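You operate a simulated robot arm through the tools that you are given. There is no shell and no other tool.

The job below is to be done with a simulated robot arm. You get a single attempt, and the scene is never put back.

TASK
Dome the blue disc with two full pumps of glue.
Fine: leave it in the ring of the purple plate, back at LOAD, with the valve shut; spill none, the other discs stay dry.

The check looks at the end state, three seconds after you hand in, the way a careful person would. Anything else that was tipped, shoved, dropped, spilled or broken makes it a failure.

THE ROBOT
A 6-joint arm with a two-finger parallel gripper, fixed in place. Base frame: the origin is on the floor under the middle of its stand, x ahead of it, y to its left, z up; the work surface is at about z = 84. Units: cm, degrees, N and s.
With the tool pointing down near the work surface it reaches from about 24 to 64 cm from the base axis. Its first joint turns from -66.0 to 66.0 degrees. Payload 2.7 kg.
The tool frame sits at the grasp point between the pads (the TCP): z along the fingers, y along the line on which they close. The tips reach 2.3 cm beyond it. The gripper opens to 9.4 cm. The fingers are 3.8 cm wide and 1 cm thick; the gripper's body (5.4 by 9.6 cm) begins 3.9 cm behind the TCP.
Orientation is told as [roll, pitch, yaw] about the base's x, y, z axes, in that order, counted from this pose: with the fingers straight down and closing along the base's y, the tool's x points along the base's -x, its y along +y and its z along -z.

THE INTERFACE
- The arm moves only by the tool jog_arm. Its argument "increments" is a list of rows, each an object of numbers (a shift or turn left out is 0, a gripper value left out holds the last): "wx", "wy", "wz": the turn, a rotation vector about the base's x, y, z in units of 120 degrees (1.0 is 120 degrees); "dx", "dy", "dz": the shift along the base's x, y, z in units of 150 mm (1.0 is 150 mm); "hand": the finger opening in cm, from 0 to 9.4. In form: [{"wx": .., "wy": .., "wz": .., "dx": .., "dy": .., "dz": .., "hand": ..}, ...]. A call has 1 to 20 rows; each row is the pose to reach, as a shift and turn from the pose commanded when the call began. A call with a number of a shift or a turn outside -1 to 1 is refused whole. Each row takes 0.2 s and may step no farther than 5 cm and 8.6 degrees from the row before; otherwise, or with a gripper value out of range, the whole call is refused. A pose out of reach is approached as far as the arm can. The call stops where the force on the tool passes 60 N (or 10 N more than at its start, if that is more) or the arm is blocked; 0.2 s more then pass. Each finger travels about 4.5 cm/s and halts on what it meets, pressing with about 38 N; the grip force reading is that of the motor and also rises with nothing between the fingers. The clock runs only during rows and for 0.2 s after the last one: add rows that repeat a pose to give the fingers time. It gives the time, the measured TCP pose, the force on the tool (base axes), the opening and the grip force at its end, in the units of the frame above (readings bear some noise), with the torque about the TCP (base axes, N m) and any sound that the robot's microphone picked up.
- Cameras (640 x 400 px; columns grow to the right, rows downward): "scene" is fixed at [4.63, -41.01, 142.27]; the picture's right is [0.95, -0.30, 0.00], its down [-0.11, -0.36, -0.93] and it looks along [0.28, 0.88, -0.38] (base axes); focal length 337 px, centre (320, 200). "wrist" rides on the gripper at [8.6, 1.6, -7.4] in the tool frame; the picture's right is [-0.18, 0.98, 0.00], its down [-0.58, -0.11, -0.81] and it looks along [-0.79, -0.15, 0.59] (tool axes); focal length 243 px, centre (320, 200). There is no depth. A picture from a camera that has moved, and an enlarged one, comes with that camera's place and axes in the base frame and with its lens.
- capture(camera): a new picture of that camera. It takes no simulated time.
- zoom(camera, box): a new picture of the part [left, top, right, bottom] of that camera's present view, enlarged. It takes no simulated time.
- close_job(): hands the job in; it is judged then, once.

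Places have to be worked out from the pictures, the camera data and where the tool is seen. Open the gripper and draw the arm clear of the work before you hand the job in, unless the task says otherwise.

The tools are called after "Call:" as a command line: name --argument value ..., lists and objects as JSON in quotes. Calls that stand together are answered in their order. jog_arm: Moves the arm, as the interface text tells. Its arguments: {"type":"object","properties":{"increments":{"type":"array"}},"required":["increments"]} The other tools are called the same way: capture (camera) takes a picture; zoom (camera, box) takes an enlarged picture of a part of a camera's view; close_job () hands the job in.

At the start:

```text
t: 0.0
position: [27.48, 34.58, 118.86]
tool_rot: [0.0, 0.0, 0.0]
ft_force: [-0.5, -0.9, 0.2]
moment: [-0.02, 0.02, -0.01]
finger_gap: 9.42
finger_force: 0.0
```

scene: 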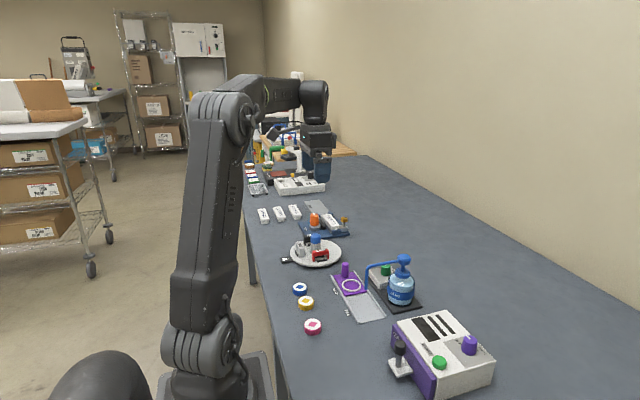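
wrist: 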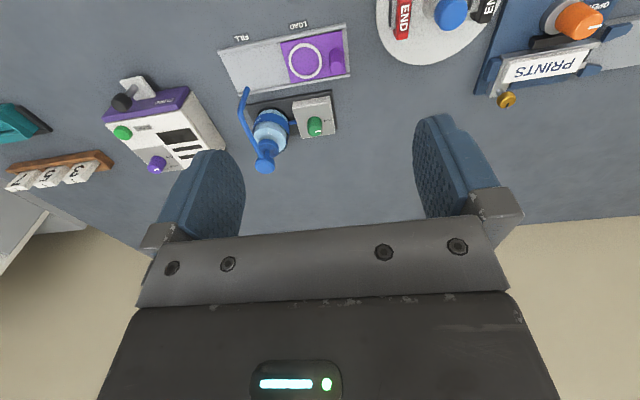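

I start by enlarging the relevant parts of the scene to see the discs, the purple plate on its track, and the pump bottle.

Call:
zoom --camera "scene" --box '[280, 240, 440, 340]'

Call:
zoom --camera "wrist" --box '[200, 0, 360, 180]'

Call:
zoom --camera "scene" --box '[360, 290, 520, 400]'

Call:
zoom --camera "scene" --box '[240, 190, 370, 275]'

```text
4.00 times, centred on (360, 290) of scene
camera zoom: at [4.63, -41.01, 142.27], right [0.95, -0.3, 0.0], down [-0.11, -0.36, -0.93], along [0.28, 0.88, -0.38], focal length 1346 px, centre (160, -160)
```

zoom: 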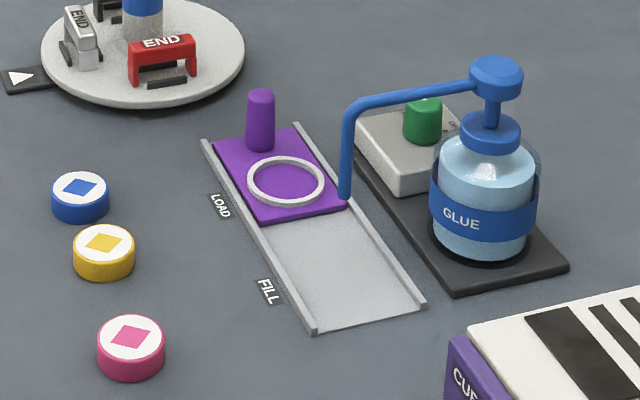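

```text
2.22 times, centred on (280, 90) of wrist
camera zoom: at [18.84, 36.28, 126.14], right [0.18, 0.98, 0.0], down [0.58, -0.11, 0.81], along [0.79, -0.15, -0.59], focal length 539 px, centre (409, 444)
```

zoom: 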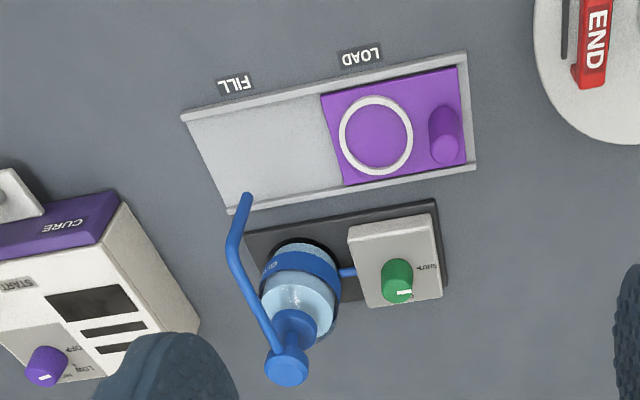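

```text
3.64 times, centred on (440, 345) of scene
camera zoom: at [4.63, -41.01, 142.27], right [0.95, -0.3, 0.0], down [-0.11, -0.36, -0.93], along [0.28, 0.88, -0.38], focal length 1224 px, centre (-116, -327)
```

zoom: 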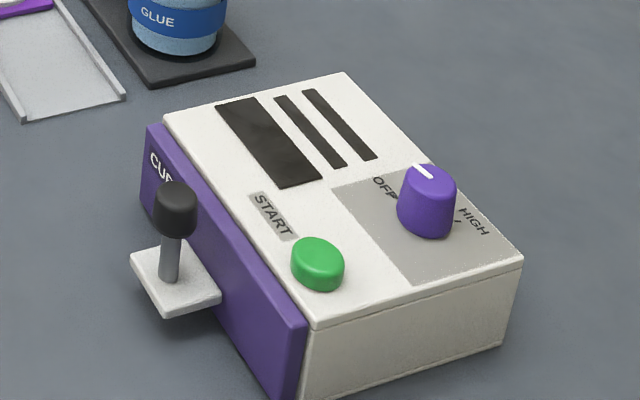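

```text
4.71 times, centred on (305, 232) of scene
camera zoom: at [4.63, -41.01, 142.27], right [0.95, -0.3, 0.0], down [-0.11, -0.36, -0.93], along [0.28, 0.88, -0.38], focal length 1584 px, centre (391, 47)
```

zoom: 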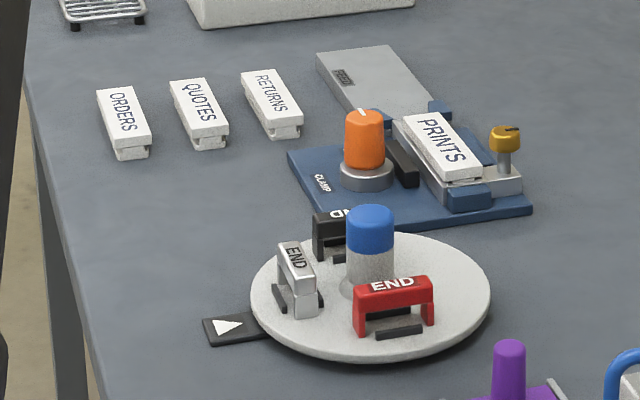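

The disc, track (LOAD at y≈30, FILL at y≈20), spout and bottle are located roughly. I look closer at the valve knob and its marks before moving.

Call:
zoom --camera "wrist" --box '[280, 80, 350, 145]'

Call:
zoom --camera "scene" --box '[365, 255, 415, 290]'

Call:
zoom --camera "wrist" --box '[225, 75, 345, 180]'

```text
6.15 times, centred on (315, 112) of wrist
camera zoom: at [18.84, 36.28, 126.14], right [0.18, 0.98, 0.0], down [0.58, -0.11, 0.81], along [0.79, -0.15, -0.59], focal length 1493 px, centre (351, 738)
```

zoom: 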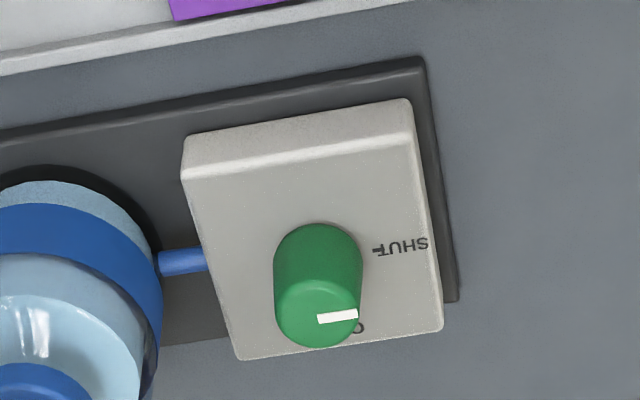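

```text
11.43 times, centred on (390, 272) of scene
camera zoom: at [4.63, -41.01, 142.27], right [0.95, -0.3, 0.0], down [-0.11, -0.36, -0.93], along [0.28, 0.88, -0.38], focal length 3847 px, centre (-480, -629)
```

zoom: 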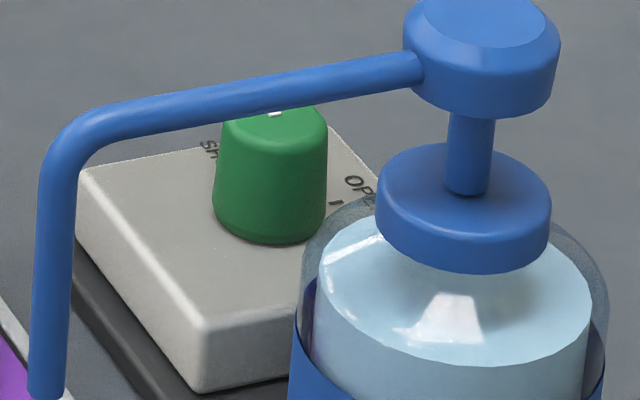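

```text
3.81 times, centred on (285, 128) of wrist
camera zoom: at [18.84, 36.28, 126.14], right [0.18, 0.98, 0.0], down [0.58, -0.11, 0.81], along [0.79, -0.15, -0.59], focal length 924 px, centre (453, 476)
```

zoom: 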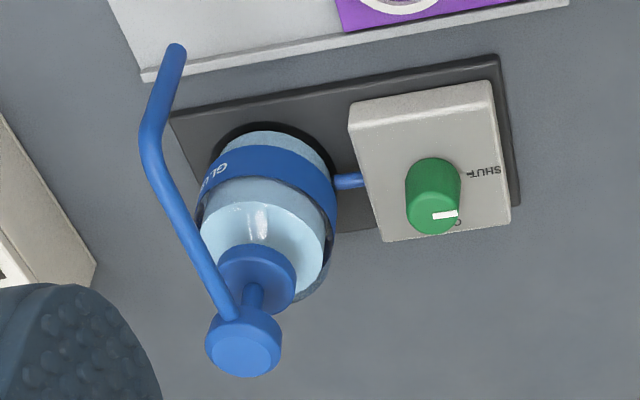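

The valve mark points to SHUT (+y side), OPEN is on the +x side. I plan to work with yaw −90 (fingers closing along x, camera on the +y side away from the spout), so I turn the tool first, high up.

Call:
jog_arm --increments '[{"wz": -0.0682}, {"wz": -0.1364}, {"wz": -0.2045}, {"wz": -0.2727}, {"wz": -0.3409}, {"wz": -0.4091}, {"wz": -0.4773}, {"wz": -0.5455}, {"wz": -0.6136}, {"wz": -0.6818}, {"wz": -0.75}, {"wz": -0.75}]'

Call:
capture --camera "wrist"

Call:
capture --camera "scene"

```text
t: 2.6
position: [27.46, 34.57, 118.85]
tool_rot: [0.0, 0.0, -90.1]
ft_force: [-0.1, -0.4, -0.2]
moment: [0.0, 0.01, -0.02]
finger_gap: 9.39
finger_force: 0.0
```

```text
taken
camera wrist: at [29.13, 43.27, 126.13], right [0.98, -0.19, 0.0], down [-0.11, -0.58, 0.81], along [-0.15, -0.79, -0.59], focal length 243 px, centre (320, 200)
```

wrist: 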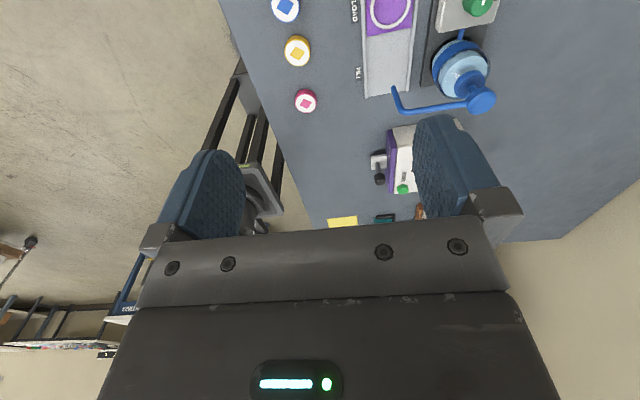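

```text
taken
```

scene: 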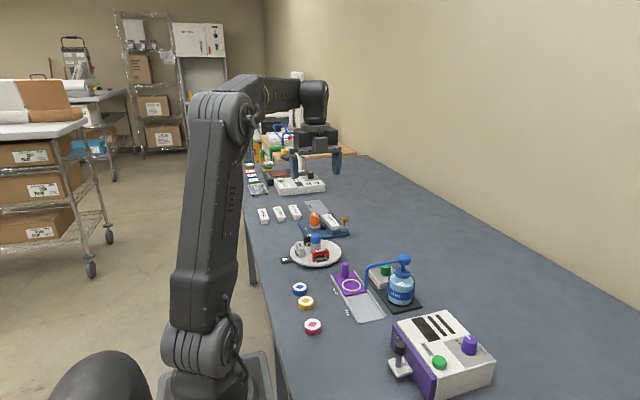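

The turn is good and the area below is clear. I move to above the blue disc (about x 22.3, y 31.8), to z≈104, for a precise look.

Call:
jog_arm --increments '[{"dx": -0.087, "dy": -0.047, "dz": -0.25}, {"dx": -0.174, "dy": -0.094, "dz": -0.5}, {"dx": -0.26, "dy": -0.14, "dz": -0.75}, {"dx": -0.347, "dy": -0.187, "dz": -1.0}, {"dx": -0.347, "dy": -0.187, "dz": -1.0}]'

Call:
capture --camera "wrist"

Call:
zoom --camera "wrist" --box '[240, 0, 400, 120]'

Call:
zoom --camera "wrist" --box '[400, 0, 640, 150]'

```text
t: 3.8
position: [22.33, 31.86, 103.76]
tool_rot: [0.1, 0.0, -90.1]
ft_force: [0.1, -1.4, -0.2]
moment: [0.0, 0.0, 0.02]
finger_gap: 9.37
finger_force: 0.0
```

```text
taken
camera wrist: at [23.92, 40.46, 111.15], right [0.98, -0.18, 0.0], down [-0.11, -0.58, 0.81], along [-0.15, -0.79, -0.59], focal length 243 px, centre (320, 200)
```

wrist: 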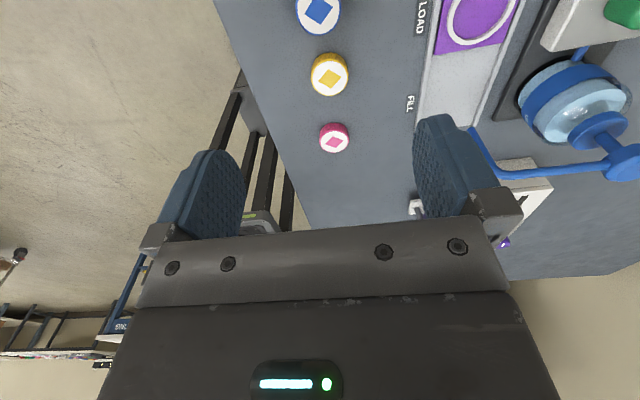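

```text
3.33 times, centred on (320, 60) of wrist
camera zoom: at [23.92, 40.46, 111.15], right [0.98, -0.18, 0.0], down [-0.11, -0.58, 0.81], along [-0.15, -0.79, -0.59], focal length 809 px, centre (320, 667)
```

zoom: 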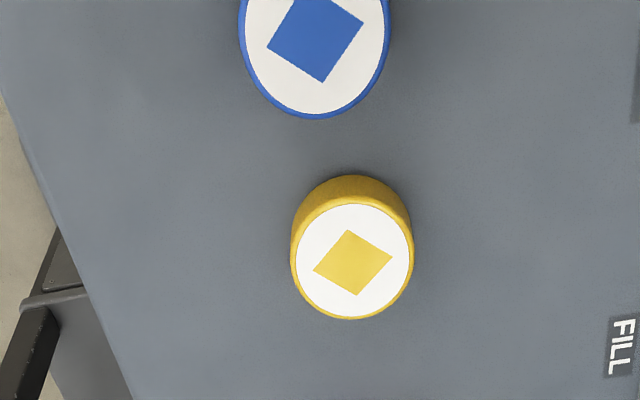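

```text
2.67 times, centred on (520, 75) of wrist
camera zoom: at [23.92, 40.46, 111.15], right [0.98, -0.18, 0.0], down [-0.11, -0.58, 0.81], along [-0.15, -0.79, -0.59], focal length 647 px, centre (-213, 533)
```

zoom: 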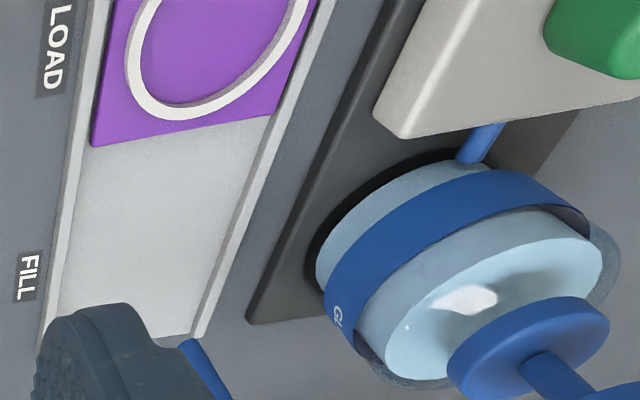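

The wrist view puts the blue disc's centre near (22.5, 33.3). I go lower above it to refine that.

Call:
jog_arm --increments '[{"dx": 0.003, "dy": 0.032, "dz": -0.261}, {"dx": 0.006, "dy": 0.064, "dz": -0.522}, {"dx": 0.009, "dy": 0.096, "dz": -0.784}, {"dx": 0.009, "dy": 0.096, "dz": -0.784}]'

Call:
zoom --camera "wrist" --box '[200, 20, 440, 170]'

Call:
zoom --camera "scene" --box '[260, 240, 360, 340]'

```text
t: 4.8
position: [22.33, 33.16, 92.07]
tool_rot: [0.0, -0.1, -90.0]
ft_force: [0.6, 0.9, -0.1]
moment: [0.02, -0.01, 0.01]
finger_gap: 9.41
finger_force: 0.0
```

```text
2.67 times, centred on (320, 95) of wrist
camera zoom: at [23.99, 41.92, 99.44], right [0.98, -0.18, 0.0], down [-0.11, -0.58, 0.81], along [-0.15, -0.79, -0.59], focal length 647 px, centre (320, 480)
```

zoom: 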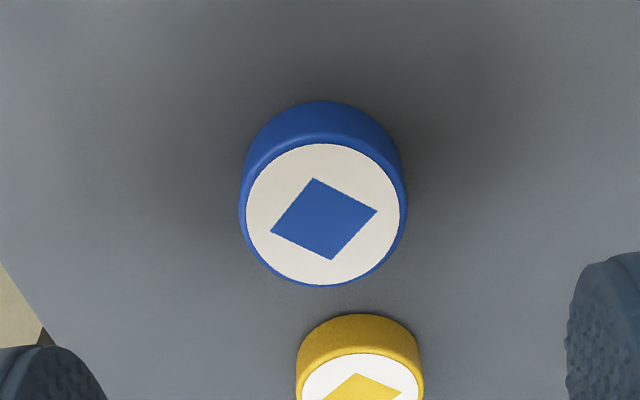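

```text
4.00 times, centred on (310, 290) of scene
camera zoom: at [4.63, -41.01, 142.27], right [0.95, -0.3, 0.0], down [-0.11, -0.36, -0.93], along [0.28, 0.88, -0.38], focal length 1346 px, centre (360, -160)
```

zoom: 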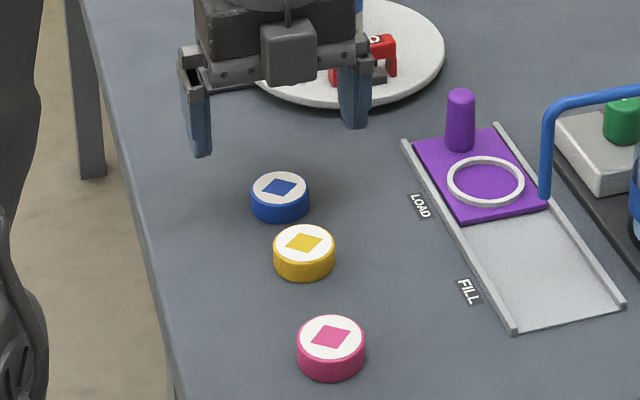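

Disc centre ≈ (22.5, 33.45), top ≈ 85.75, diameter ≈ 3.9. I descend so the tips overlap the upper half (tips at z≈84.8, leaving clearance for the ring later) and close.

Call:
jog_arm --increments '[{"dx": 0.006, "dy": 0.0157, "dz": -0.12}, {"dx": 0.006, "dy": 0.0157, "dz": -0.24}, {"dx": 0.006, "dy": 0.0157, "dz": -0.333, "hand": 9.4}, {"dx": 0.006, "dy": 0.0157, "dz": -0.333, "hand": 5.0}, {"dx": 0.006, "dy": 0.0157, "dz": -0.333, "hand": 5.0}, {"dx": 0.006, "dy": 0.0157, "dz": -0.333, "hand": 5.0}, {"dx": 0.006, "dy": 0.0157, "dz": -0.333, "hand": 5.0}]'

Call:
capture --camera "wrist"

Call:
zoom --camera "scene" --box '[260, 240, 340, 310]'

```text
t: 6.4
position: [22.56, 33.53, 87.13]
tool_rot: [0.0, 0.0, -90.0]
ft_force: [0.5, 0.1, 0.0]
moment: [0.02, 0.0, -0.04]
finger_gap: 5.0
finger_force: 0.0
```

```text
taken
camera wrist: at [24.14, 42.24, 94.38], right [0.98, -0.18, 0.0], down [-0.11, -0.58, 0.81], along [-0.15, -0.79, -0.59], focal length 243 px, centre (320, 200)
```

wrist: 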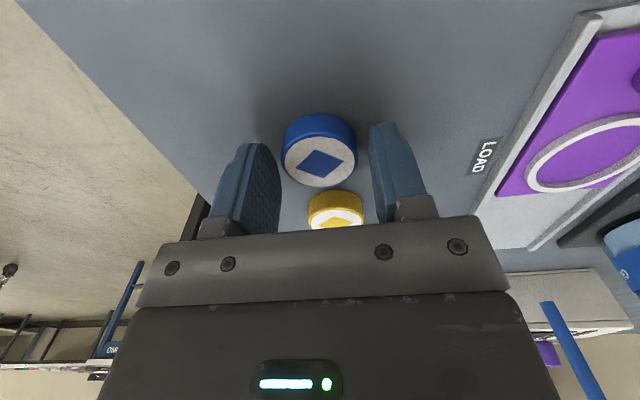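

```text
5.71 times, centred on (300, 275) of scene
camera zoom: at [4.63, -41.01, 142.27], right [0.95, -0.3, 0.0], down [-0.11, -0.36, -0.93], along [0.28, 0.88, -0.38], focal length 1923 px, centre (434, -229)
```

zoom: 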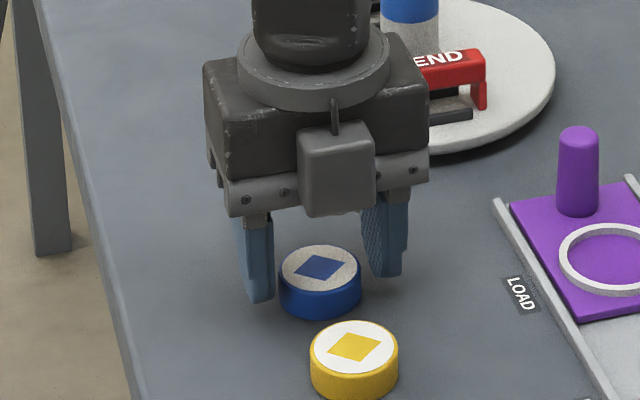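

The disc sits centred between the fingers. I close on it.

Call:
jog_arm --increments '[{"hand": 3.2}, {"hand": 3.2}, {"hand": 3.2}, {"hand": 3.2}]'

Call:
zoom --camera "wrist" --box '[200, 80, 440, 230]'

```text
t: 7.4
position: [22.61, 33.6, 87.2]
tool_rot: [0.0, 0.0, -90.0]
ft_force: [-0.6, 0.7, 0.9]
moment: [0.02, 0.01, 0.0]
finger_gap: 3.51
finger_force: 37.7
```

```text
2.67 times, centred on (320, 155) of wrist
camera zoom: at [24.14, 42.24, 94.38], right [0.98, -0.18, 0.0], down [-0.11, -0.58, 0.81], along [-0.15, -0.79, -0.59], focal length 647 px, centre (320, 320)
```

zoom: 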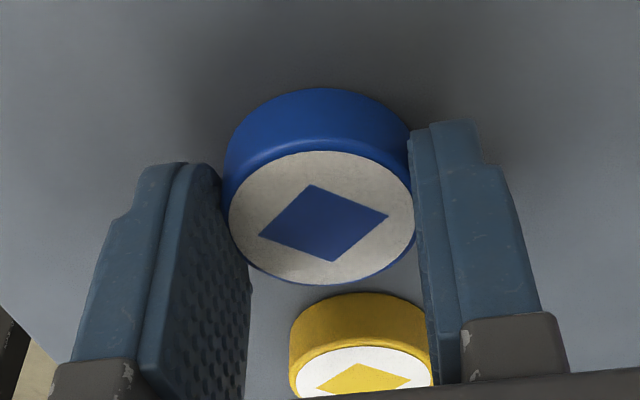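

Grip is solid (gap 3.5, 38 N), with the disc centred at y≈33.5. I lift it straight up 10 cm and check.

Call:
jog_arm --increments '[{"dz": 0.1, "hand": 3.2}, {"dz": 0.3}, {"dz": 0.5}, {"dz": 0.667}, {"dz": 0.667}]'

Call:
capture --camera "wrist"

Call:
capture --camera "scene"

```text
t: 8.6
position: [22.41, 33.38, 97.3]
tool_rot: [0.1, -0.1, -90.0]
ft_force: [-1.1, 0.2, -0.2]
moment: [-0.01, 0.03, 0.01]
finger_gap: 3.5
finger_force: 38.3
```

```text
taken
camera wrist: at [23.97, 42.06, 104.55], right [0.98, -0.18, 0.0], down [-0.11, -0.58, 0.81], along [-0.15, -0.79, -0.59], focal length 243 px, centre (320, 200)
```

wrist: 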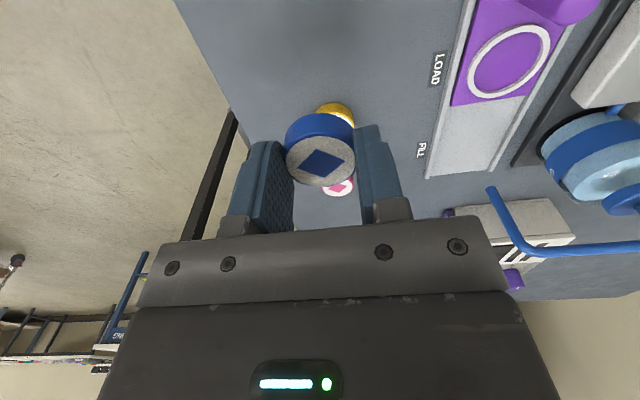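

```text
taken
```

scene: 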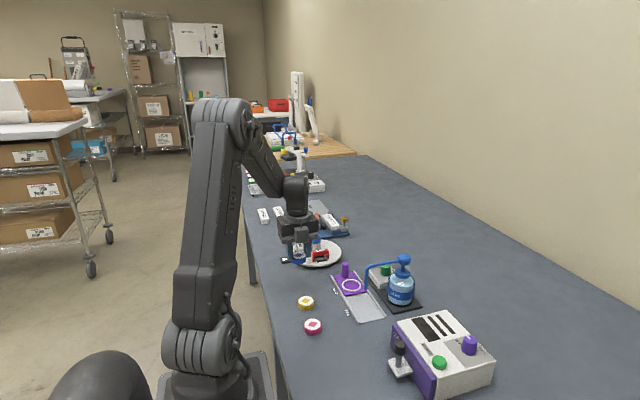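

The disc is held level. The ring appears at about (36.6, 30.8), so I traverse above it at the same height.

Call:
jog_arm --increments '[{"dx": 0.19, "dy": -0.036}, {"dx": 0.38, "dy": -0.072}, {"dx": 0.57, "dy": -0.108}, {"dx": 0.76, "dy": -0.144}, {"dx": 0.938, "dy": -0.177}, {"dx": 0.938, "dy": -0.177}]'

Call:
capture --camera "wrist"

Call:
zoom --camera "scene" --box '[290, 220, 430, 330]'

Call:
zoom --camera "wrist" --box '[200, 0, 440, 150]'

```text
t: 10.0
position: [36.65, 30.73, 97.25]
tool_rot: [-0.1, 0.0, -90.0]
ft_force: [0.2, 0.6, 0.1]
moment: [-0.03, 0.01, -0.02]
finger_gap: 3.53
finger_force: 38.3
```

```text
taken
camera wrist: at [38.3, 39.5, 104.54], right [0.98, -0.18, 0.0], down [-0.11, -0.58, 0.81], along [-0.15, -0.79, -0.59], focal length 243 px, centre (320, 200)
```

wrist: 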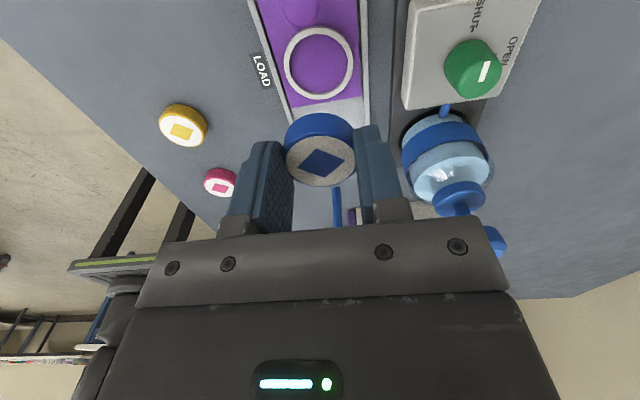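

```text
3.64 times, centred on (360, 275) of scene
camera zoom: at [4.63, -41.01, 142.27], right [0.95, -0.3, 0.0], down [-0.11, -0.36, -0.93], along [0.28, 0.88, -0.38], focal length 1224 px, centre (174, -73)
```

zoom: 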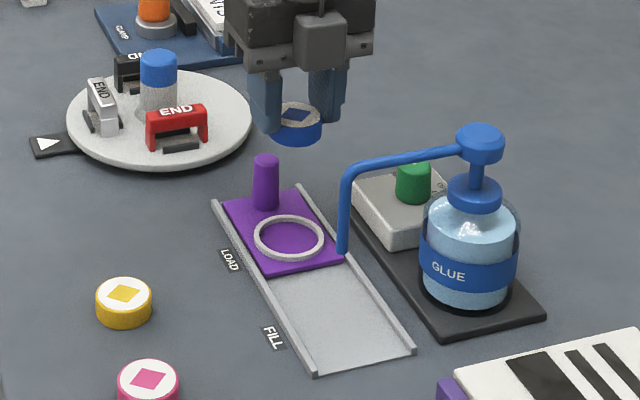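

```text
2.67 times, centred on (320, 75) of wrist
camera zoom: at [38.3, 39.5, 104.54], right [0.98, -0.18, 0.0], down [-0.11, -0.58, 0.81], along [-0.15, -0.79, -0.59], focal length 647 px, centre (320, 533)
```

zoom: 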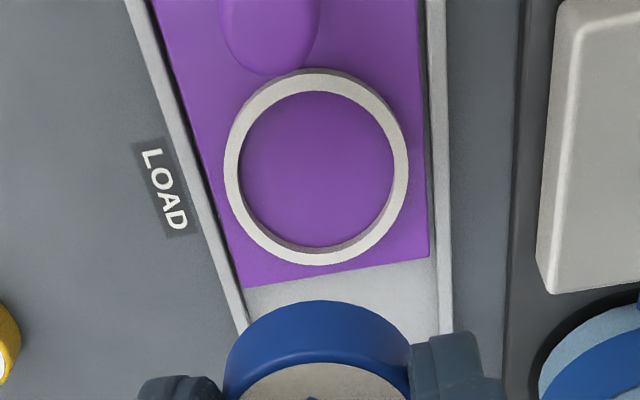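

The ring centre is nearly straight below the disc (about 0.1 cm off). I descend to just above the plate and look before seating.

Call:
jog_arm --increments '[{"dx": -0.003, "dy": 0.002, "dz": -0.2}, {"dx": -0.006, "dy": 0.003, "dz": -0.4}, {"dx": -0.0067, "dy": 0.0033, "dz": -0.54}, {"dx": -0.0067, "dy": 0.0033, "dz": -0.54}]'

Call:
zoom --camera "wrist" --box '[200, 50, 440, 200]'

Call:
zoom --camera "scene" --box '[310, 240, 410, 310]'

```text
t: 11.0
position: [36.53, 30.77, 89.06]
tool_rot: [0.0, 0.0, -89.9]
ft_force: [-0.9, 0.4, -1.4]
moment: [-0.02, 0.03, 0.0]
finger_gap: 3.54
finger_force: 37.6
```

```text
2.67 times, centred on (320, 125) of wrist
camera zoom: at [38.15, 39.59, 96.34], right [0.98, -0.18, 0.0], down [-0.11, -0.58, 0.81], along [-0.15, -0.79, -0.59], focal length 647 px, centre (320, 400)
```

zoom: 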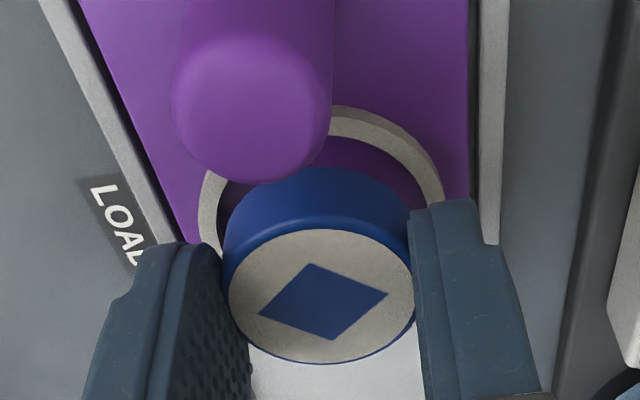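

```text
5.71 times, centred on (360, 275) of scene
camera zoom: at [4.63, -41.01, 142.27], right [0.95, -0.3, 0.0], down [-0.11, -0.36, -0.93], along [0.28, 0.88, -0.38], focal length 1923 px, centre (91, -229)
```

zoom: 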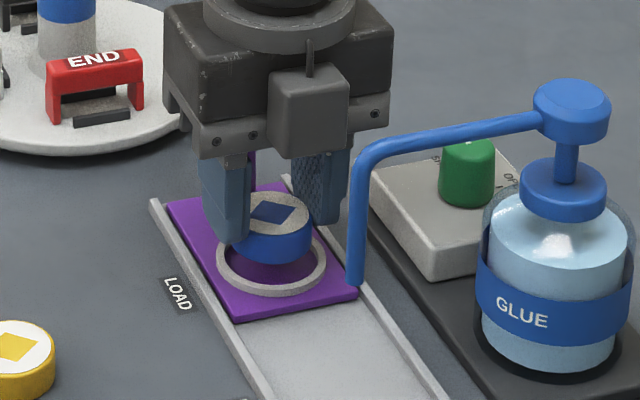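

The disc lines up with the ring to within about 0.1–0.2 cm. I nudge slightly and lower in small steps until it touches the plate.

Call:
jog_arm --increments '[{"dx": -0.0067, "dy": 0.004, "dz": -0.02}, {"dx": -0.0067, "dy": 0.004, "dz": -0.04}, {"dx": -0.0067, "dy": 0.004, "dz": -0.055}, {"dx": -0.0067, "dy": 0.004, "dz": -0.055}]'

Call:
zoom --camera "scene" --box '[310, 240, 410, 310]'

Call:
zoom --camera "wrist" --box '[200, 50, 440, 200]'

```text
t: 12.0
position: [36.29, 30.9, 88.06]
tool_rot: [-0.1, -0.1, -90.1]
ft_force: [0.1, 0.7, -0.4]
moment: [-0.04, 0.0, 0.0]
finger_gap: 3.51
finger_force: 38.1
```

```text
5.71 times, centred on (360, 275) of scene
camera zoom: at [4.63, -41.01, 142.27], right [0.95, -0.3, 0.0], down [-0.11, -0.36, -0.93], along [0.28, 0.88, -0.38], focal length 1923 px, centre (91, -229)
```

zoom: 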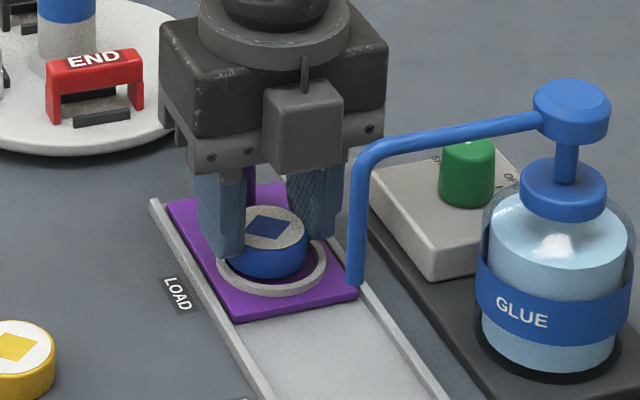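

```text
2.67 times, centred on (320, 125) of wrist
camera zoom: at [37.96, 39.66, 95.5], right [0.98, -0.18, 0.0], down [-0.11, -0.58, 0.81], along [-0.15, -0.79, -0.59], focal length 647 px, centre (320, 400)
```

zoom: 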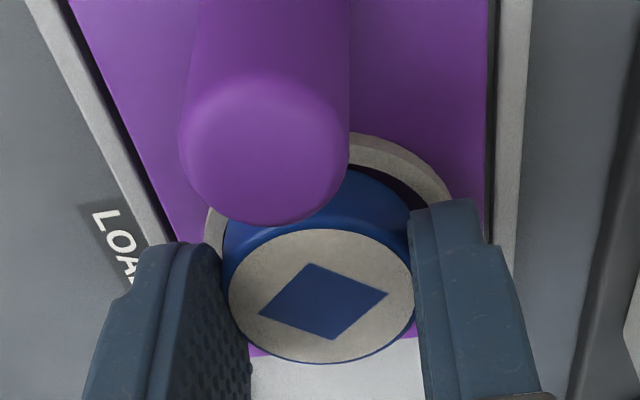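

Fine offsets suggest +0.1 in x and −0.1 in y. I apply those and continue lowering slowly, watching for contact force.

Call:
jog_arm --increments '[{"dx": 0.0067, "dy": -0.0067}, {"dx": 0.0067, "dy": -0.0067, "dz": -0.008}, {"dx": 0.0067, "dy": -0.0067, "dz": -0.016}, {"dx": 0.0067, "dy": -0.0067, "dz": -0.016}]'

Call:
zoom --camera "scene" --box '[310, 240, 410, 310]'

```text
t: 13.0
position: [36.46, 30.92, 87.93]
tool_rot: [0.0, 0.0, -90.0]
ft_force: [0.0, -0.4, -1.2]
moment: [-0.02, 0.04, -0.01]
finger_gap: 3.54
finger_force: 37.9
```

```text
5.71 times, centred on (360, 275) of scene
camera zoom: at [4.63, -41.01, 142.27], right [0.95, -0.3, 0.0], down [-0.11, -0.36, -0.93], along [0.28, 0.88, -0.38], focal length 1923 px, centre (91, -229)
```

zoom: 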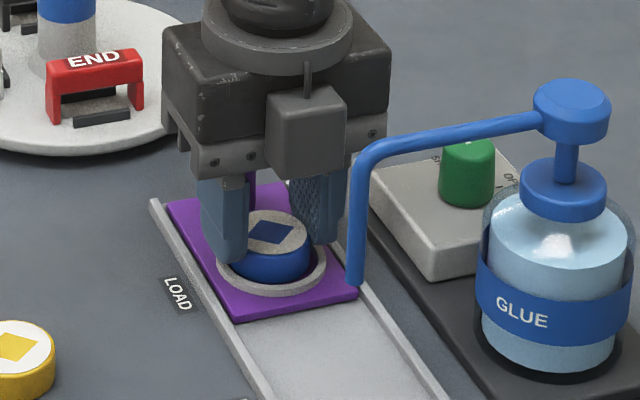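

No contact yet; lowering a further 0.15 cm.

Call:
jog_arm --increments '[{"dz": -0.005}, {"dz": -0.01}, {"dz": -0.01}]'

```text
t: 13.8
position: [36.57, 30.78, 87.83]
tool_rot: [0.1, 0.1, -90.0]
ft_force: [-2.4, 1.1, 9.8]
moment: [-0.01, 0.1, -0.02]
finger_gap: 3.52
finger_force: 37.8
```

Contact force of ~10 N appeared at z≈87.8, consistent with the plate surface (≈84.7). I check the view before releasing.

Call:
zoom --camera "scene" --box '[330, 265, 380, 300]'

Call:
zoom --camera "wrist" --box '[200, 50, 440, 200]'

```text
11.43 times, centred on (355, 282) of scene
camera zoom: at [4.62, -41.02, 142.27], right [0.95, -0.3, 0.0], down [-0.11, -0.36, -0.93], along [0.28, 0.88, -0.38], focal length 3847 px, centre (-80, -743)
```

zoom: 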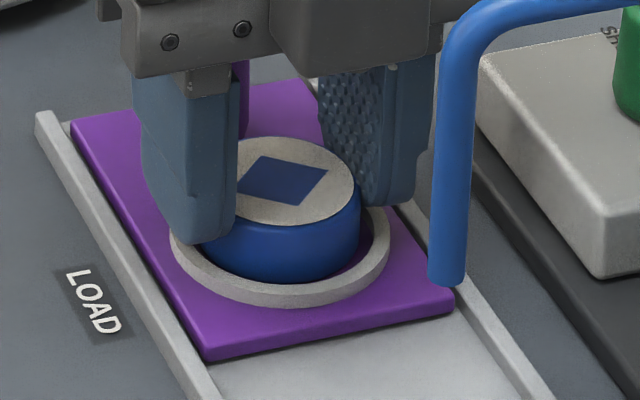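

```text
2.67 times, centred on (320, 125) of wrist
camera zoom: at [38.13, 39.54, 95.21], right [0.98, -0.18, 0.0], down [-0.11, -0.58, 0.81], along [-0.15, -0.79, -0.59], focal length 647 px, centre (320, 400)
```

zoom: 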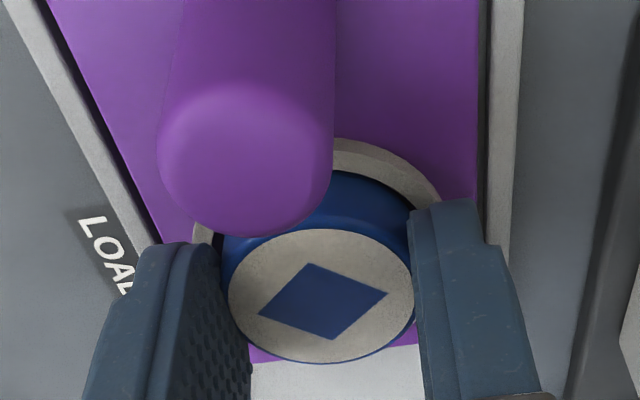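

The disc is inside the ring. I relieve the pressure slightly, open to 5 cm, then rise straight up.

Call:
jog_arm --increments '[{"dz": 0.005, "hand": 3.2}, {"dz": 0.005, "hand": 4.2}, {"dz": 0.005, "hand": 4.8}, {"dz": 0.005, "hand": 4.8}, {"dz": 0.005, "hand": 4.8}]'

Call:
zoom --camera "scene" --box '[330, 265, 380, 300]'

Call:
zoom --camera "wrist" --box '[200, 50, 440, 200]'

```text
t: 15.0
position: [36.55, 30.88, 87.95]
tool_rot: [0.1, 0.0, -90.0]
ft_force: [-0.1, 0.9, -0.4]
moment: [0.03, -0.04, -0.02]
finger_gap: 4.81
finger_force: 0.0
```

```text
11.43 times, centred on (355, 282) of scene
camera zoom: at [4.63, -41.01, 142.27], right [0.95, -0.3, 0.0], down [-0.11, -0.36, -0.93], along [0.28, 0.88, -0.38], focal length 3847 px, centre (-80, -743)
```

zoom: 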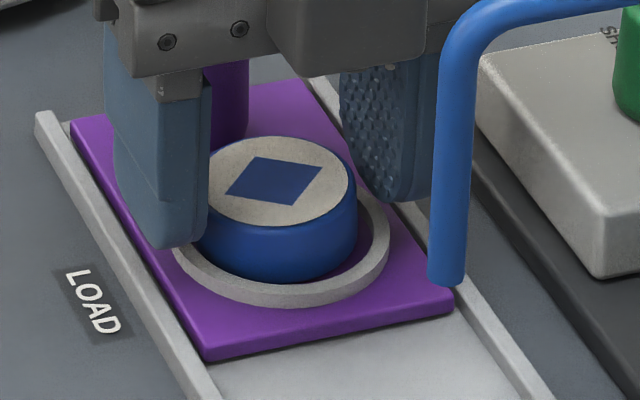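

```text
2.67 times, centred on (320, 125) of wrist
camera zoom: at [38.08, 39.55, 95.2], right [0.98, -0.18, 0.0], down [-0.11, -0.58, 0.81], along [-0.15, -0.79, -0.59], focal length 647 px, centre (320, 400)
```

zoom: 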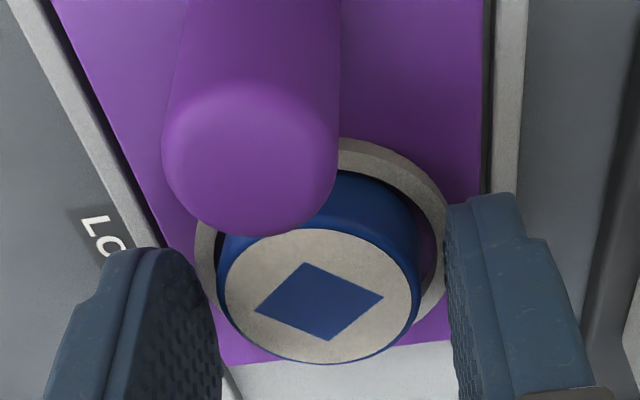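

The disc is seated in the ring and free. I rise straight up to get a clear view of the peg and plate.

Call:
jog_arm --increments '[{"dz": 0.1}, {"dz": 0.3}, {"dz": 0.6}, {"dz": 0.8}, {"dz": 0.8, "dy": 0.15}, {"dz": 0.8, "dy": 0.3}, {"dz": 0.8, "dy": 0.3}]'

Call:
capture --camera "wrist"

Call:
zoom --camera "wrist" --box '[200, 0, 440, 150]'

Call:
zoom --camera "scene" --box '[320, 250, 400, 330]'

```text
t: 16.6
position: [36.4, 35.39, 99.98]
tool_rot: [0.0, 0.0, -90.0]
ft_force: [0.0, 0.1, -0.2]
moment: [-0.04, 0.0, 0.0]
finger_gap: 4.8
finger_force: 0.0
```

```text
taken
camera wrist: at [38.01, 44.13, 107.19], right [0.98, -0.18, 0.0], down [-0.11, -0.58, 0.81], along [-0.15, -0.79, -0.59], focal length 243 px, centre (320, 200)
```

wrist: 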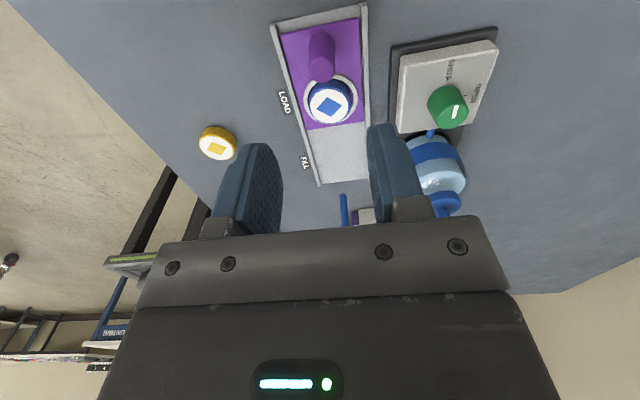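

```text
2.67 times, centred on (320, 75) of wrist
camera zoom: at [38.01, 44.13, 107.19], right [0.98, -0.18, 0.0], down [-0.11, -0.58, 0.81], along [-0.15, -0.79, -0.59], focal length 647 px, centre (320, 533)
```

zoom: 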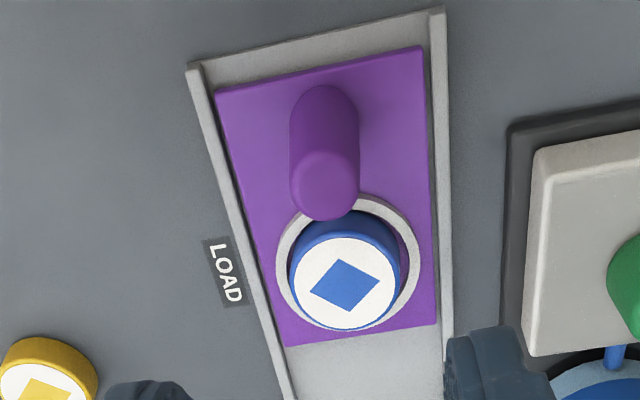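

```text
5.00 times, centred on (360, 290) of scene
camera zoom: at [4.63, -41.01, 142.27], right [0.95, -0.3, 0.0], down [-0.11, -0.36, -0.93], along [0.28, 0.88, -0.38], focal length 1683 px, centre (120, -250)
```

zoom: 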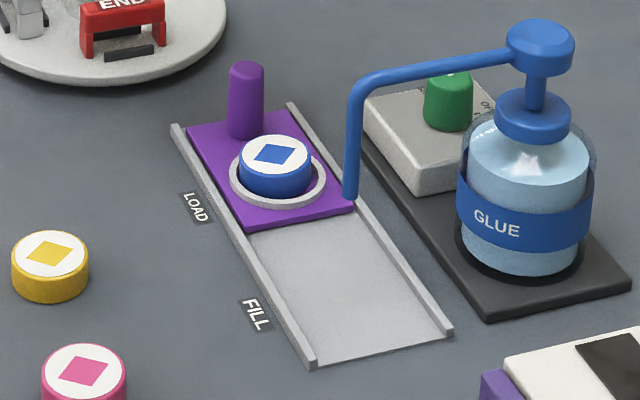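

The geometry is clear: ring centre y≈30.8, spout tip at about (36.55, 21.85, 90.1), so the slide to FILL is ≈9 cm. I look at the front of the gripper to judge the box that sticks out toward the spout.

Call:
zoom --camera "scene" --box '[300, 190, 400, 260]'

Call:
zoom --camera "wrist" --box '[280, 150, 500, 250]'

Call:
zoom --camera "wrist" --box '[360, 10, 520, 130]'

```text
5.71 times, centred on (350, 225) of scene
camera zoom: at [4.63, -41.01, 142.27], right [0.95, -0.3, 0.0], down [-0.11, -0.36, -0.93], along [0.28, 0.88, -0.38], focal length 1923 px, centre (149, 57)
```

zoom: 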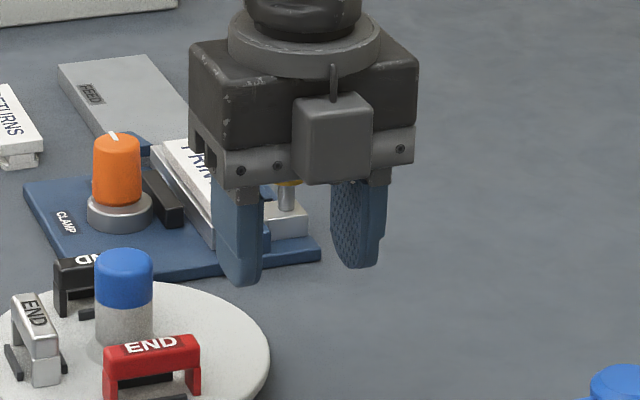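

```text
2.91 times, centred on (390, 200) of wrist
camera zoom: at [38.01, 44.13, 107.19], right [0.98, -0.18, 0.0], down [-0.11, -0.58, 0.81], along [-0.15, -0.79, -0.59], focal length 706 px, centre (116, 200)
```

zoom: 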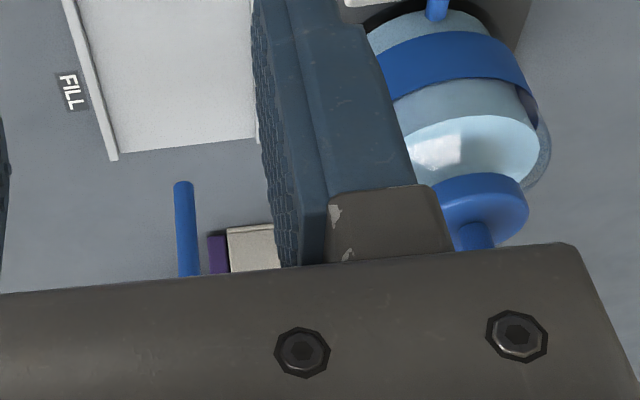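

```text
3.33 times, centred on (440, 70) of wrist
camera zoom: at [38.01, 44.13, 107.19], right [0.98, -0.18, 0.0], down [-0.11, -0.58, 0.81], along [-0.15, -0.79, -0.59], focal length 809 px, centre (-80, 633)
```

zoom: 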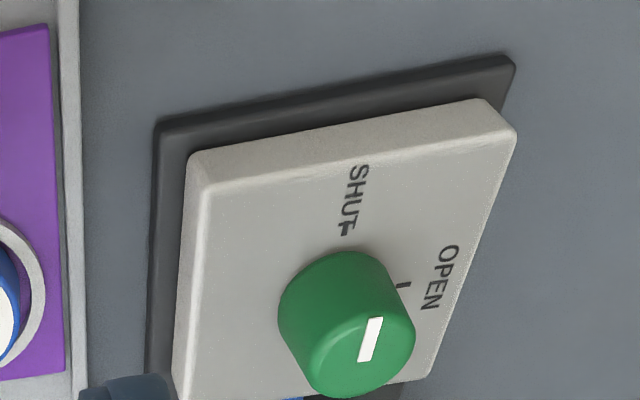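

The box protrudes about 1.4 cm past the gripper body, so I'll hold the peg with the −y edge of the pads (TCP 1.2 cm behind the peg) to stay clear of the spout later. I descend around the peg at LOAD with the gap open.

Call:
jog_arm --increments '[{"dx": 0.0087, "dy": 0.1}, {"dx": 0.0087, "dy": 0.1, "dz": -0.25}, {"dx": 0.0087, "dy": 0.1, "dz": -0.5}, {"dx": 0.0087, "dy": 0.1, "dz": -0.65}, {"dx": 0.0087, "dy": 0.1, "dz": -0.65}]'

Call:
capture --camera "wrist"

Call:
zoom --camera "scene" --box '[300, 220, 420, 320]'

```text
t: 17.8
position: [36.71, 36.96, 90.16]
tool_rot: [0.0, -0.1, -90.0]
ft_force: [-0.6, 0.4, -0.3]
moment: [-0.02, 0.02, 0.01]
finger_gap: 4.81
finger_force: 0.1
```

```text
taken
camera wrist: at [38.23, 45.64, 97.43], right [0.98, -0.18, 0.0], down [-0.11, -0.58, 0.81], along [-0.15, -0.79, -0.59], focal length 243 px, centre (320, 200)
```

wrist: 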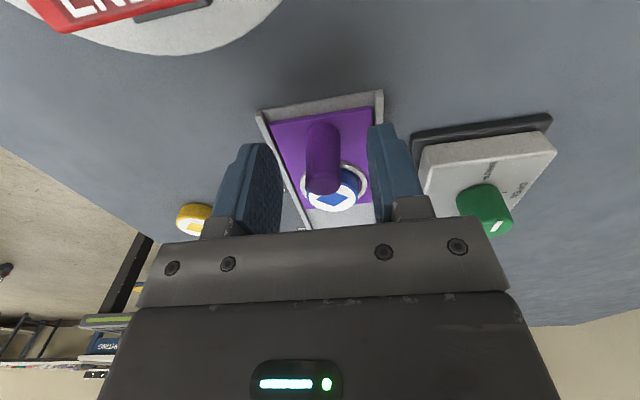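

```text
4.00 times, centred on (360, 270) of scene
camera zoom: at [4.63, -41.01, 142.27], right [0.95, -0.3, 0.0], down [-0.11, -0.36, -0.93], along [0.28, 0.88, -0.38], focal length 1346 px, centre (160, -80)
```

zoom: 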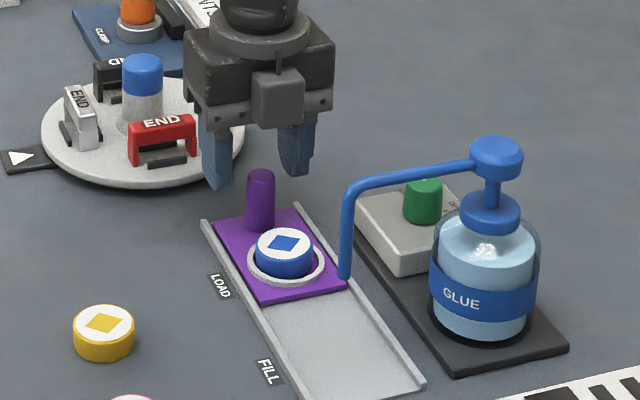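

I zoom on the peg between the fingers to confirm its position.

Call:
zoom --camera "wrist" --box '[220, 80, 440, 230]'

Call:
zoom --camera "scene" --box '[330, 235, 390, 285]'

```text
2.67 times, centred on (330, 155) of wrist
camera zoom: at [38.23, 45.64, 97.43], right [0.98, -0.18, 0.0], down [-0.11, -0.58, 0.81], along [-0.15, -0.79, -0.59], focal length 647 px, centre (293, 320)
```

zoom: 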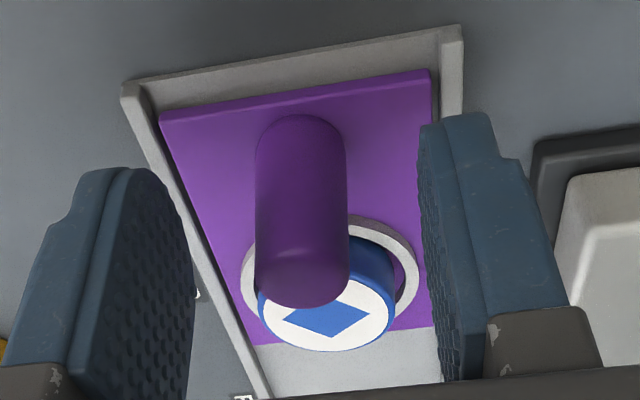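

```text
8.00 times, centred on (360, 260) of scene
camera zoom: at [4.63, -41.01, 142.27], right [0.95, -0.3, 0.0], down [-0.11, -0.36, -0.93], along [0.28, 0.88, -0.38], focal length 2693 px, centre (0, -280)
```

zoom: 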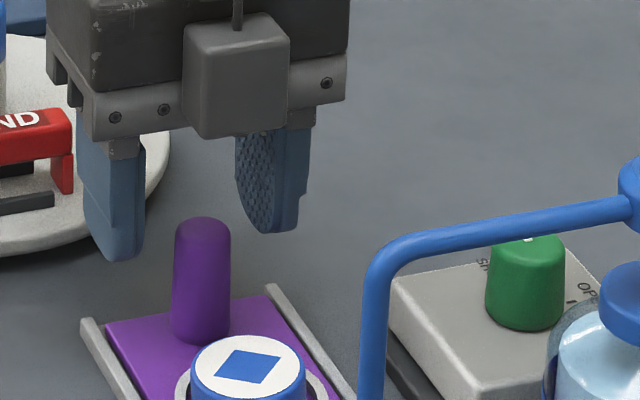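

Peg axis is at about (36.7, 35.55), top ≈ 89.2. I descend to TCP z≈88 and close on it.

Call:
jog_arm --increments '[{"dx": 0.005, "dz": -0.07}, {"dx": 0.005, "dz": -0.14}, {"dx": 0.005, "dz": -0.14, "hand": 3.0}, {"dx": 0.005, "dz": -0.14, "hand": 2.2}, {"dx": 0.005, "dz": -0.14, "hand": 1.4}, {"dx": 0.005, "dz": -0.14, "hand": 1.4}, {"dx": 0.005, "dz": -0.14, "hand": 1.4}]'

Call:
capture --camera "wrist"

Call:
zoom --camera "scene" --box '[320, 235, 400, 305]'

```text
t: 19.4
position: [36.53, 36.89, 87.98]
tool_rot: [-0.1, -0.1, -90.0]
ft_force: [-14.5, 0.2, 0.6]
moment: [0.01, 0.31, -0.17]
finger_gap: 2.08
finger_force: 45.3
```

```text
taken
camera wrist: at [38.16, 45.6, 95.3], right [0.98, -0.18, 0.0], down [-0.11, -0.58, 0.81], along [-0.15, -0.79, -0.59], focal length 243 px, centre (320, 200)
```

wrist: 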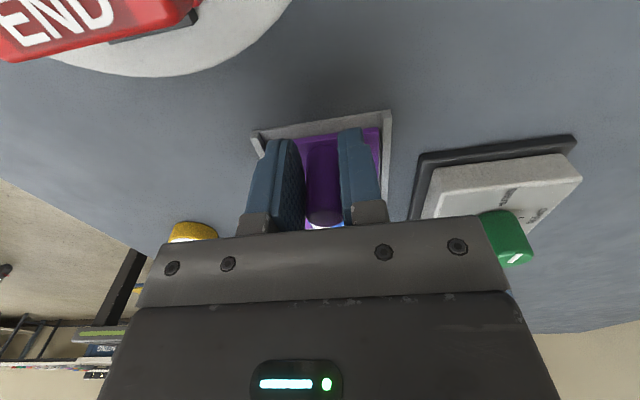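

```text
5.71 times, centred on (360, 270) of scene
camera zoom: at [4.6, -41.01, 142.27], right [0.95, -0.3, 0.0], down [-0.11, -0.36, -0.93], along [0.28, 0.88, -0.38], focal length 1923 px, centre (91, -200)
```

zoom: 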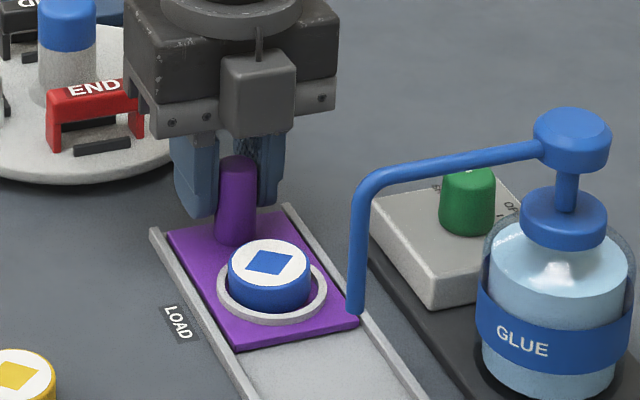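

The grip is on (gap 2.08) with a −14.5 N side force, meaning I'm ~0.15 cm too far in +x. I relax that before sliding.

Call:
jog_arm --increments '[{"dx": -0.008}, {"dx": -0.008}]'

```text
t: 20.0
position: [36.52, 36.79, 87.9]
tool_rot: [-0.1, -0.1, -89.9]
ft_force: [-10.5, 2.3, -8.8]
moment: [0.2, 0.21, -0.13]
finger_gap: 2.08
finger_force: 44.8
```

Side force is falling; I shift a bit further in −x.

Call:
jog_arm --increments '[{"dx": -0.006}, {"dx": -0.012}, {"dx": -0.012}]'

```text
t: 20.8
position: [36.47, 36.84, 88.08]
tool_rot: [0.2, 0.0, -89.9]
ft_force: [5.0, 1.2, -8.8]
moment: [-1.15, -0.13, 0.09]
finger_gap: 2.12
finger_force: 44.7
```

Side force is nearly balanced but there is a small moment. I check the view for anything touching before sliding.

Call:
zoom --camera "scene" --box '[330, 250, 390, 300]'

Call:
zoom --camera "wrist" --box '[220, 90, 440, 240]'

```text
8.00 times, centred on (360, 275) of scene
camera zoom: at [4.66, -40.99, 142.27], right [0.95, -0.3, 0.0], down [-0.11, -0.36, -0.93], along [0.28, 0.88, -0.38], focal length 2693 px, centre (0, -400)
```

zoom: 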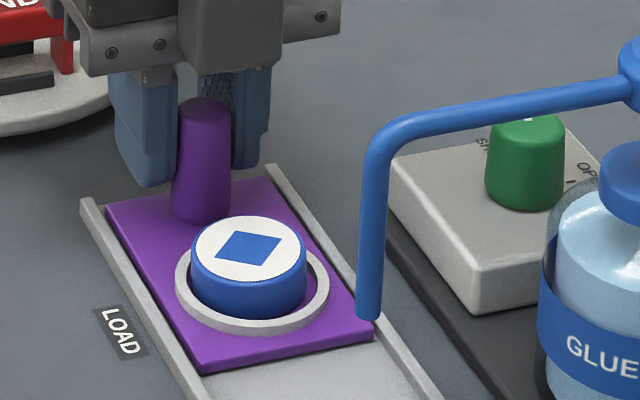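

```text
2.67 times, centred on (330, 165) of wrist
camera zoom: at [38.09, 45.53, 95.33], right [0.98, -0.18, 0.0], down [-0.11, -0.58, 0.81], along [-0.15, -0.79, -0.59], focal length 647 px, centre (293, 293)
```

zoom: 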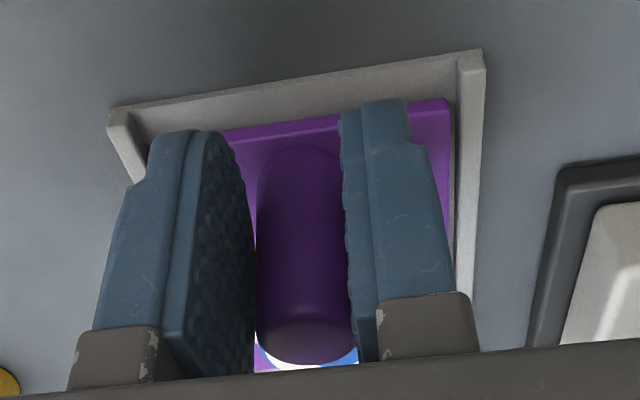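

Everything looks free. I start the slide toward FILL with a short 1.5 cm stretch and read the forces.

Call:
jog_arm --increments '[{"dx": 0.002, "dz": -0.003}, {"dx": 0.002, "dy": -0.03, "dz": -0.003}, {"dx": 0.002, "dy": -0.065, "dz": -0.003}, {"dx": 0.002, "dy": -0.1, "dz": -0.003}, {"dx": 0.002, "dy": -0.1, "dz": -0.003}]'

Call:
zoom --camera "scene" --box '[320, 245, 400, 325]'

```text
t: 22.0
position: [36.55, 35.37, 88.11]
tool_rot: [0.2, 0.0, -90.1]
ft_force: [10.0, 0.6, -3.2]
moment: [0.79, -0.25, 0.2]
finger_gap: 2.11
finger_force: 44.9
```

```text
5.00 times, centred on (360, 285) of scene
camera zoom: at [4.66, -41.01, 142.27], right [0.95, -0.3, 0.0], down [-0.11, -0.36, -0.93], along [0.28, 0.88, -0.38], focal length 1683 px, centre (120, -225)
```

zoom: 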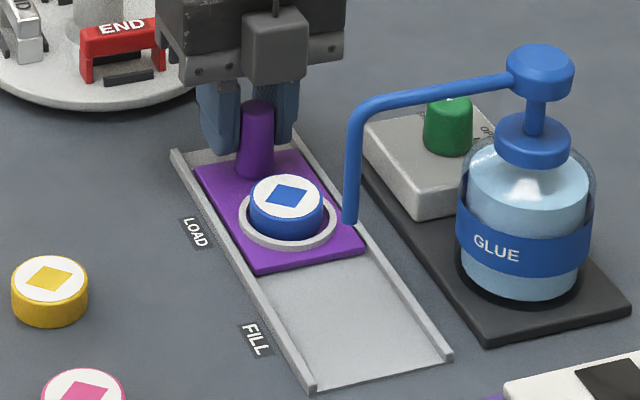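

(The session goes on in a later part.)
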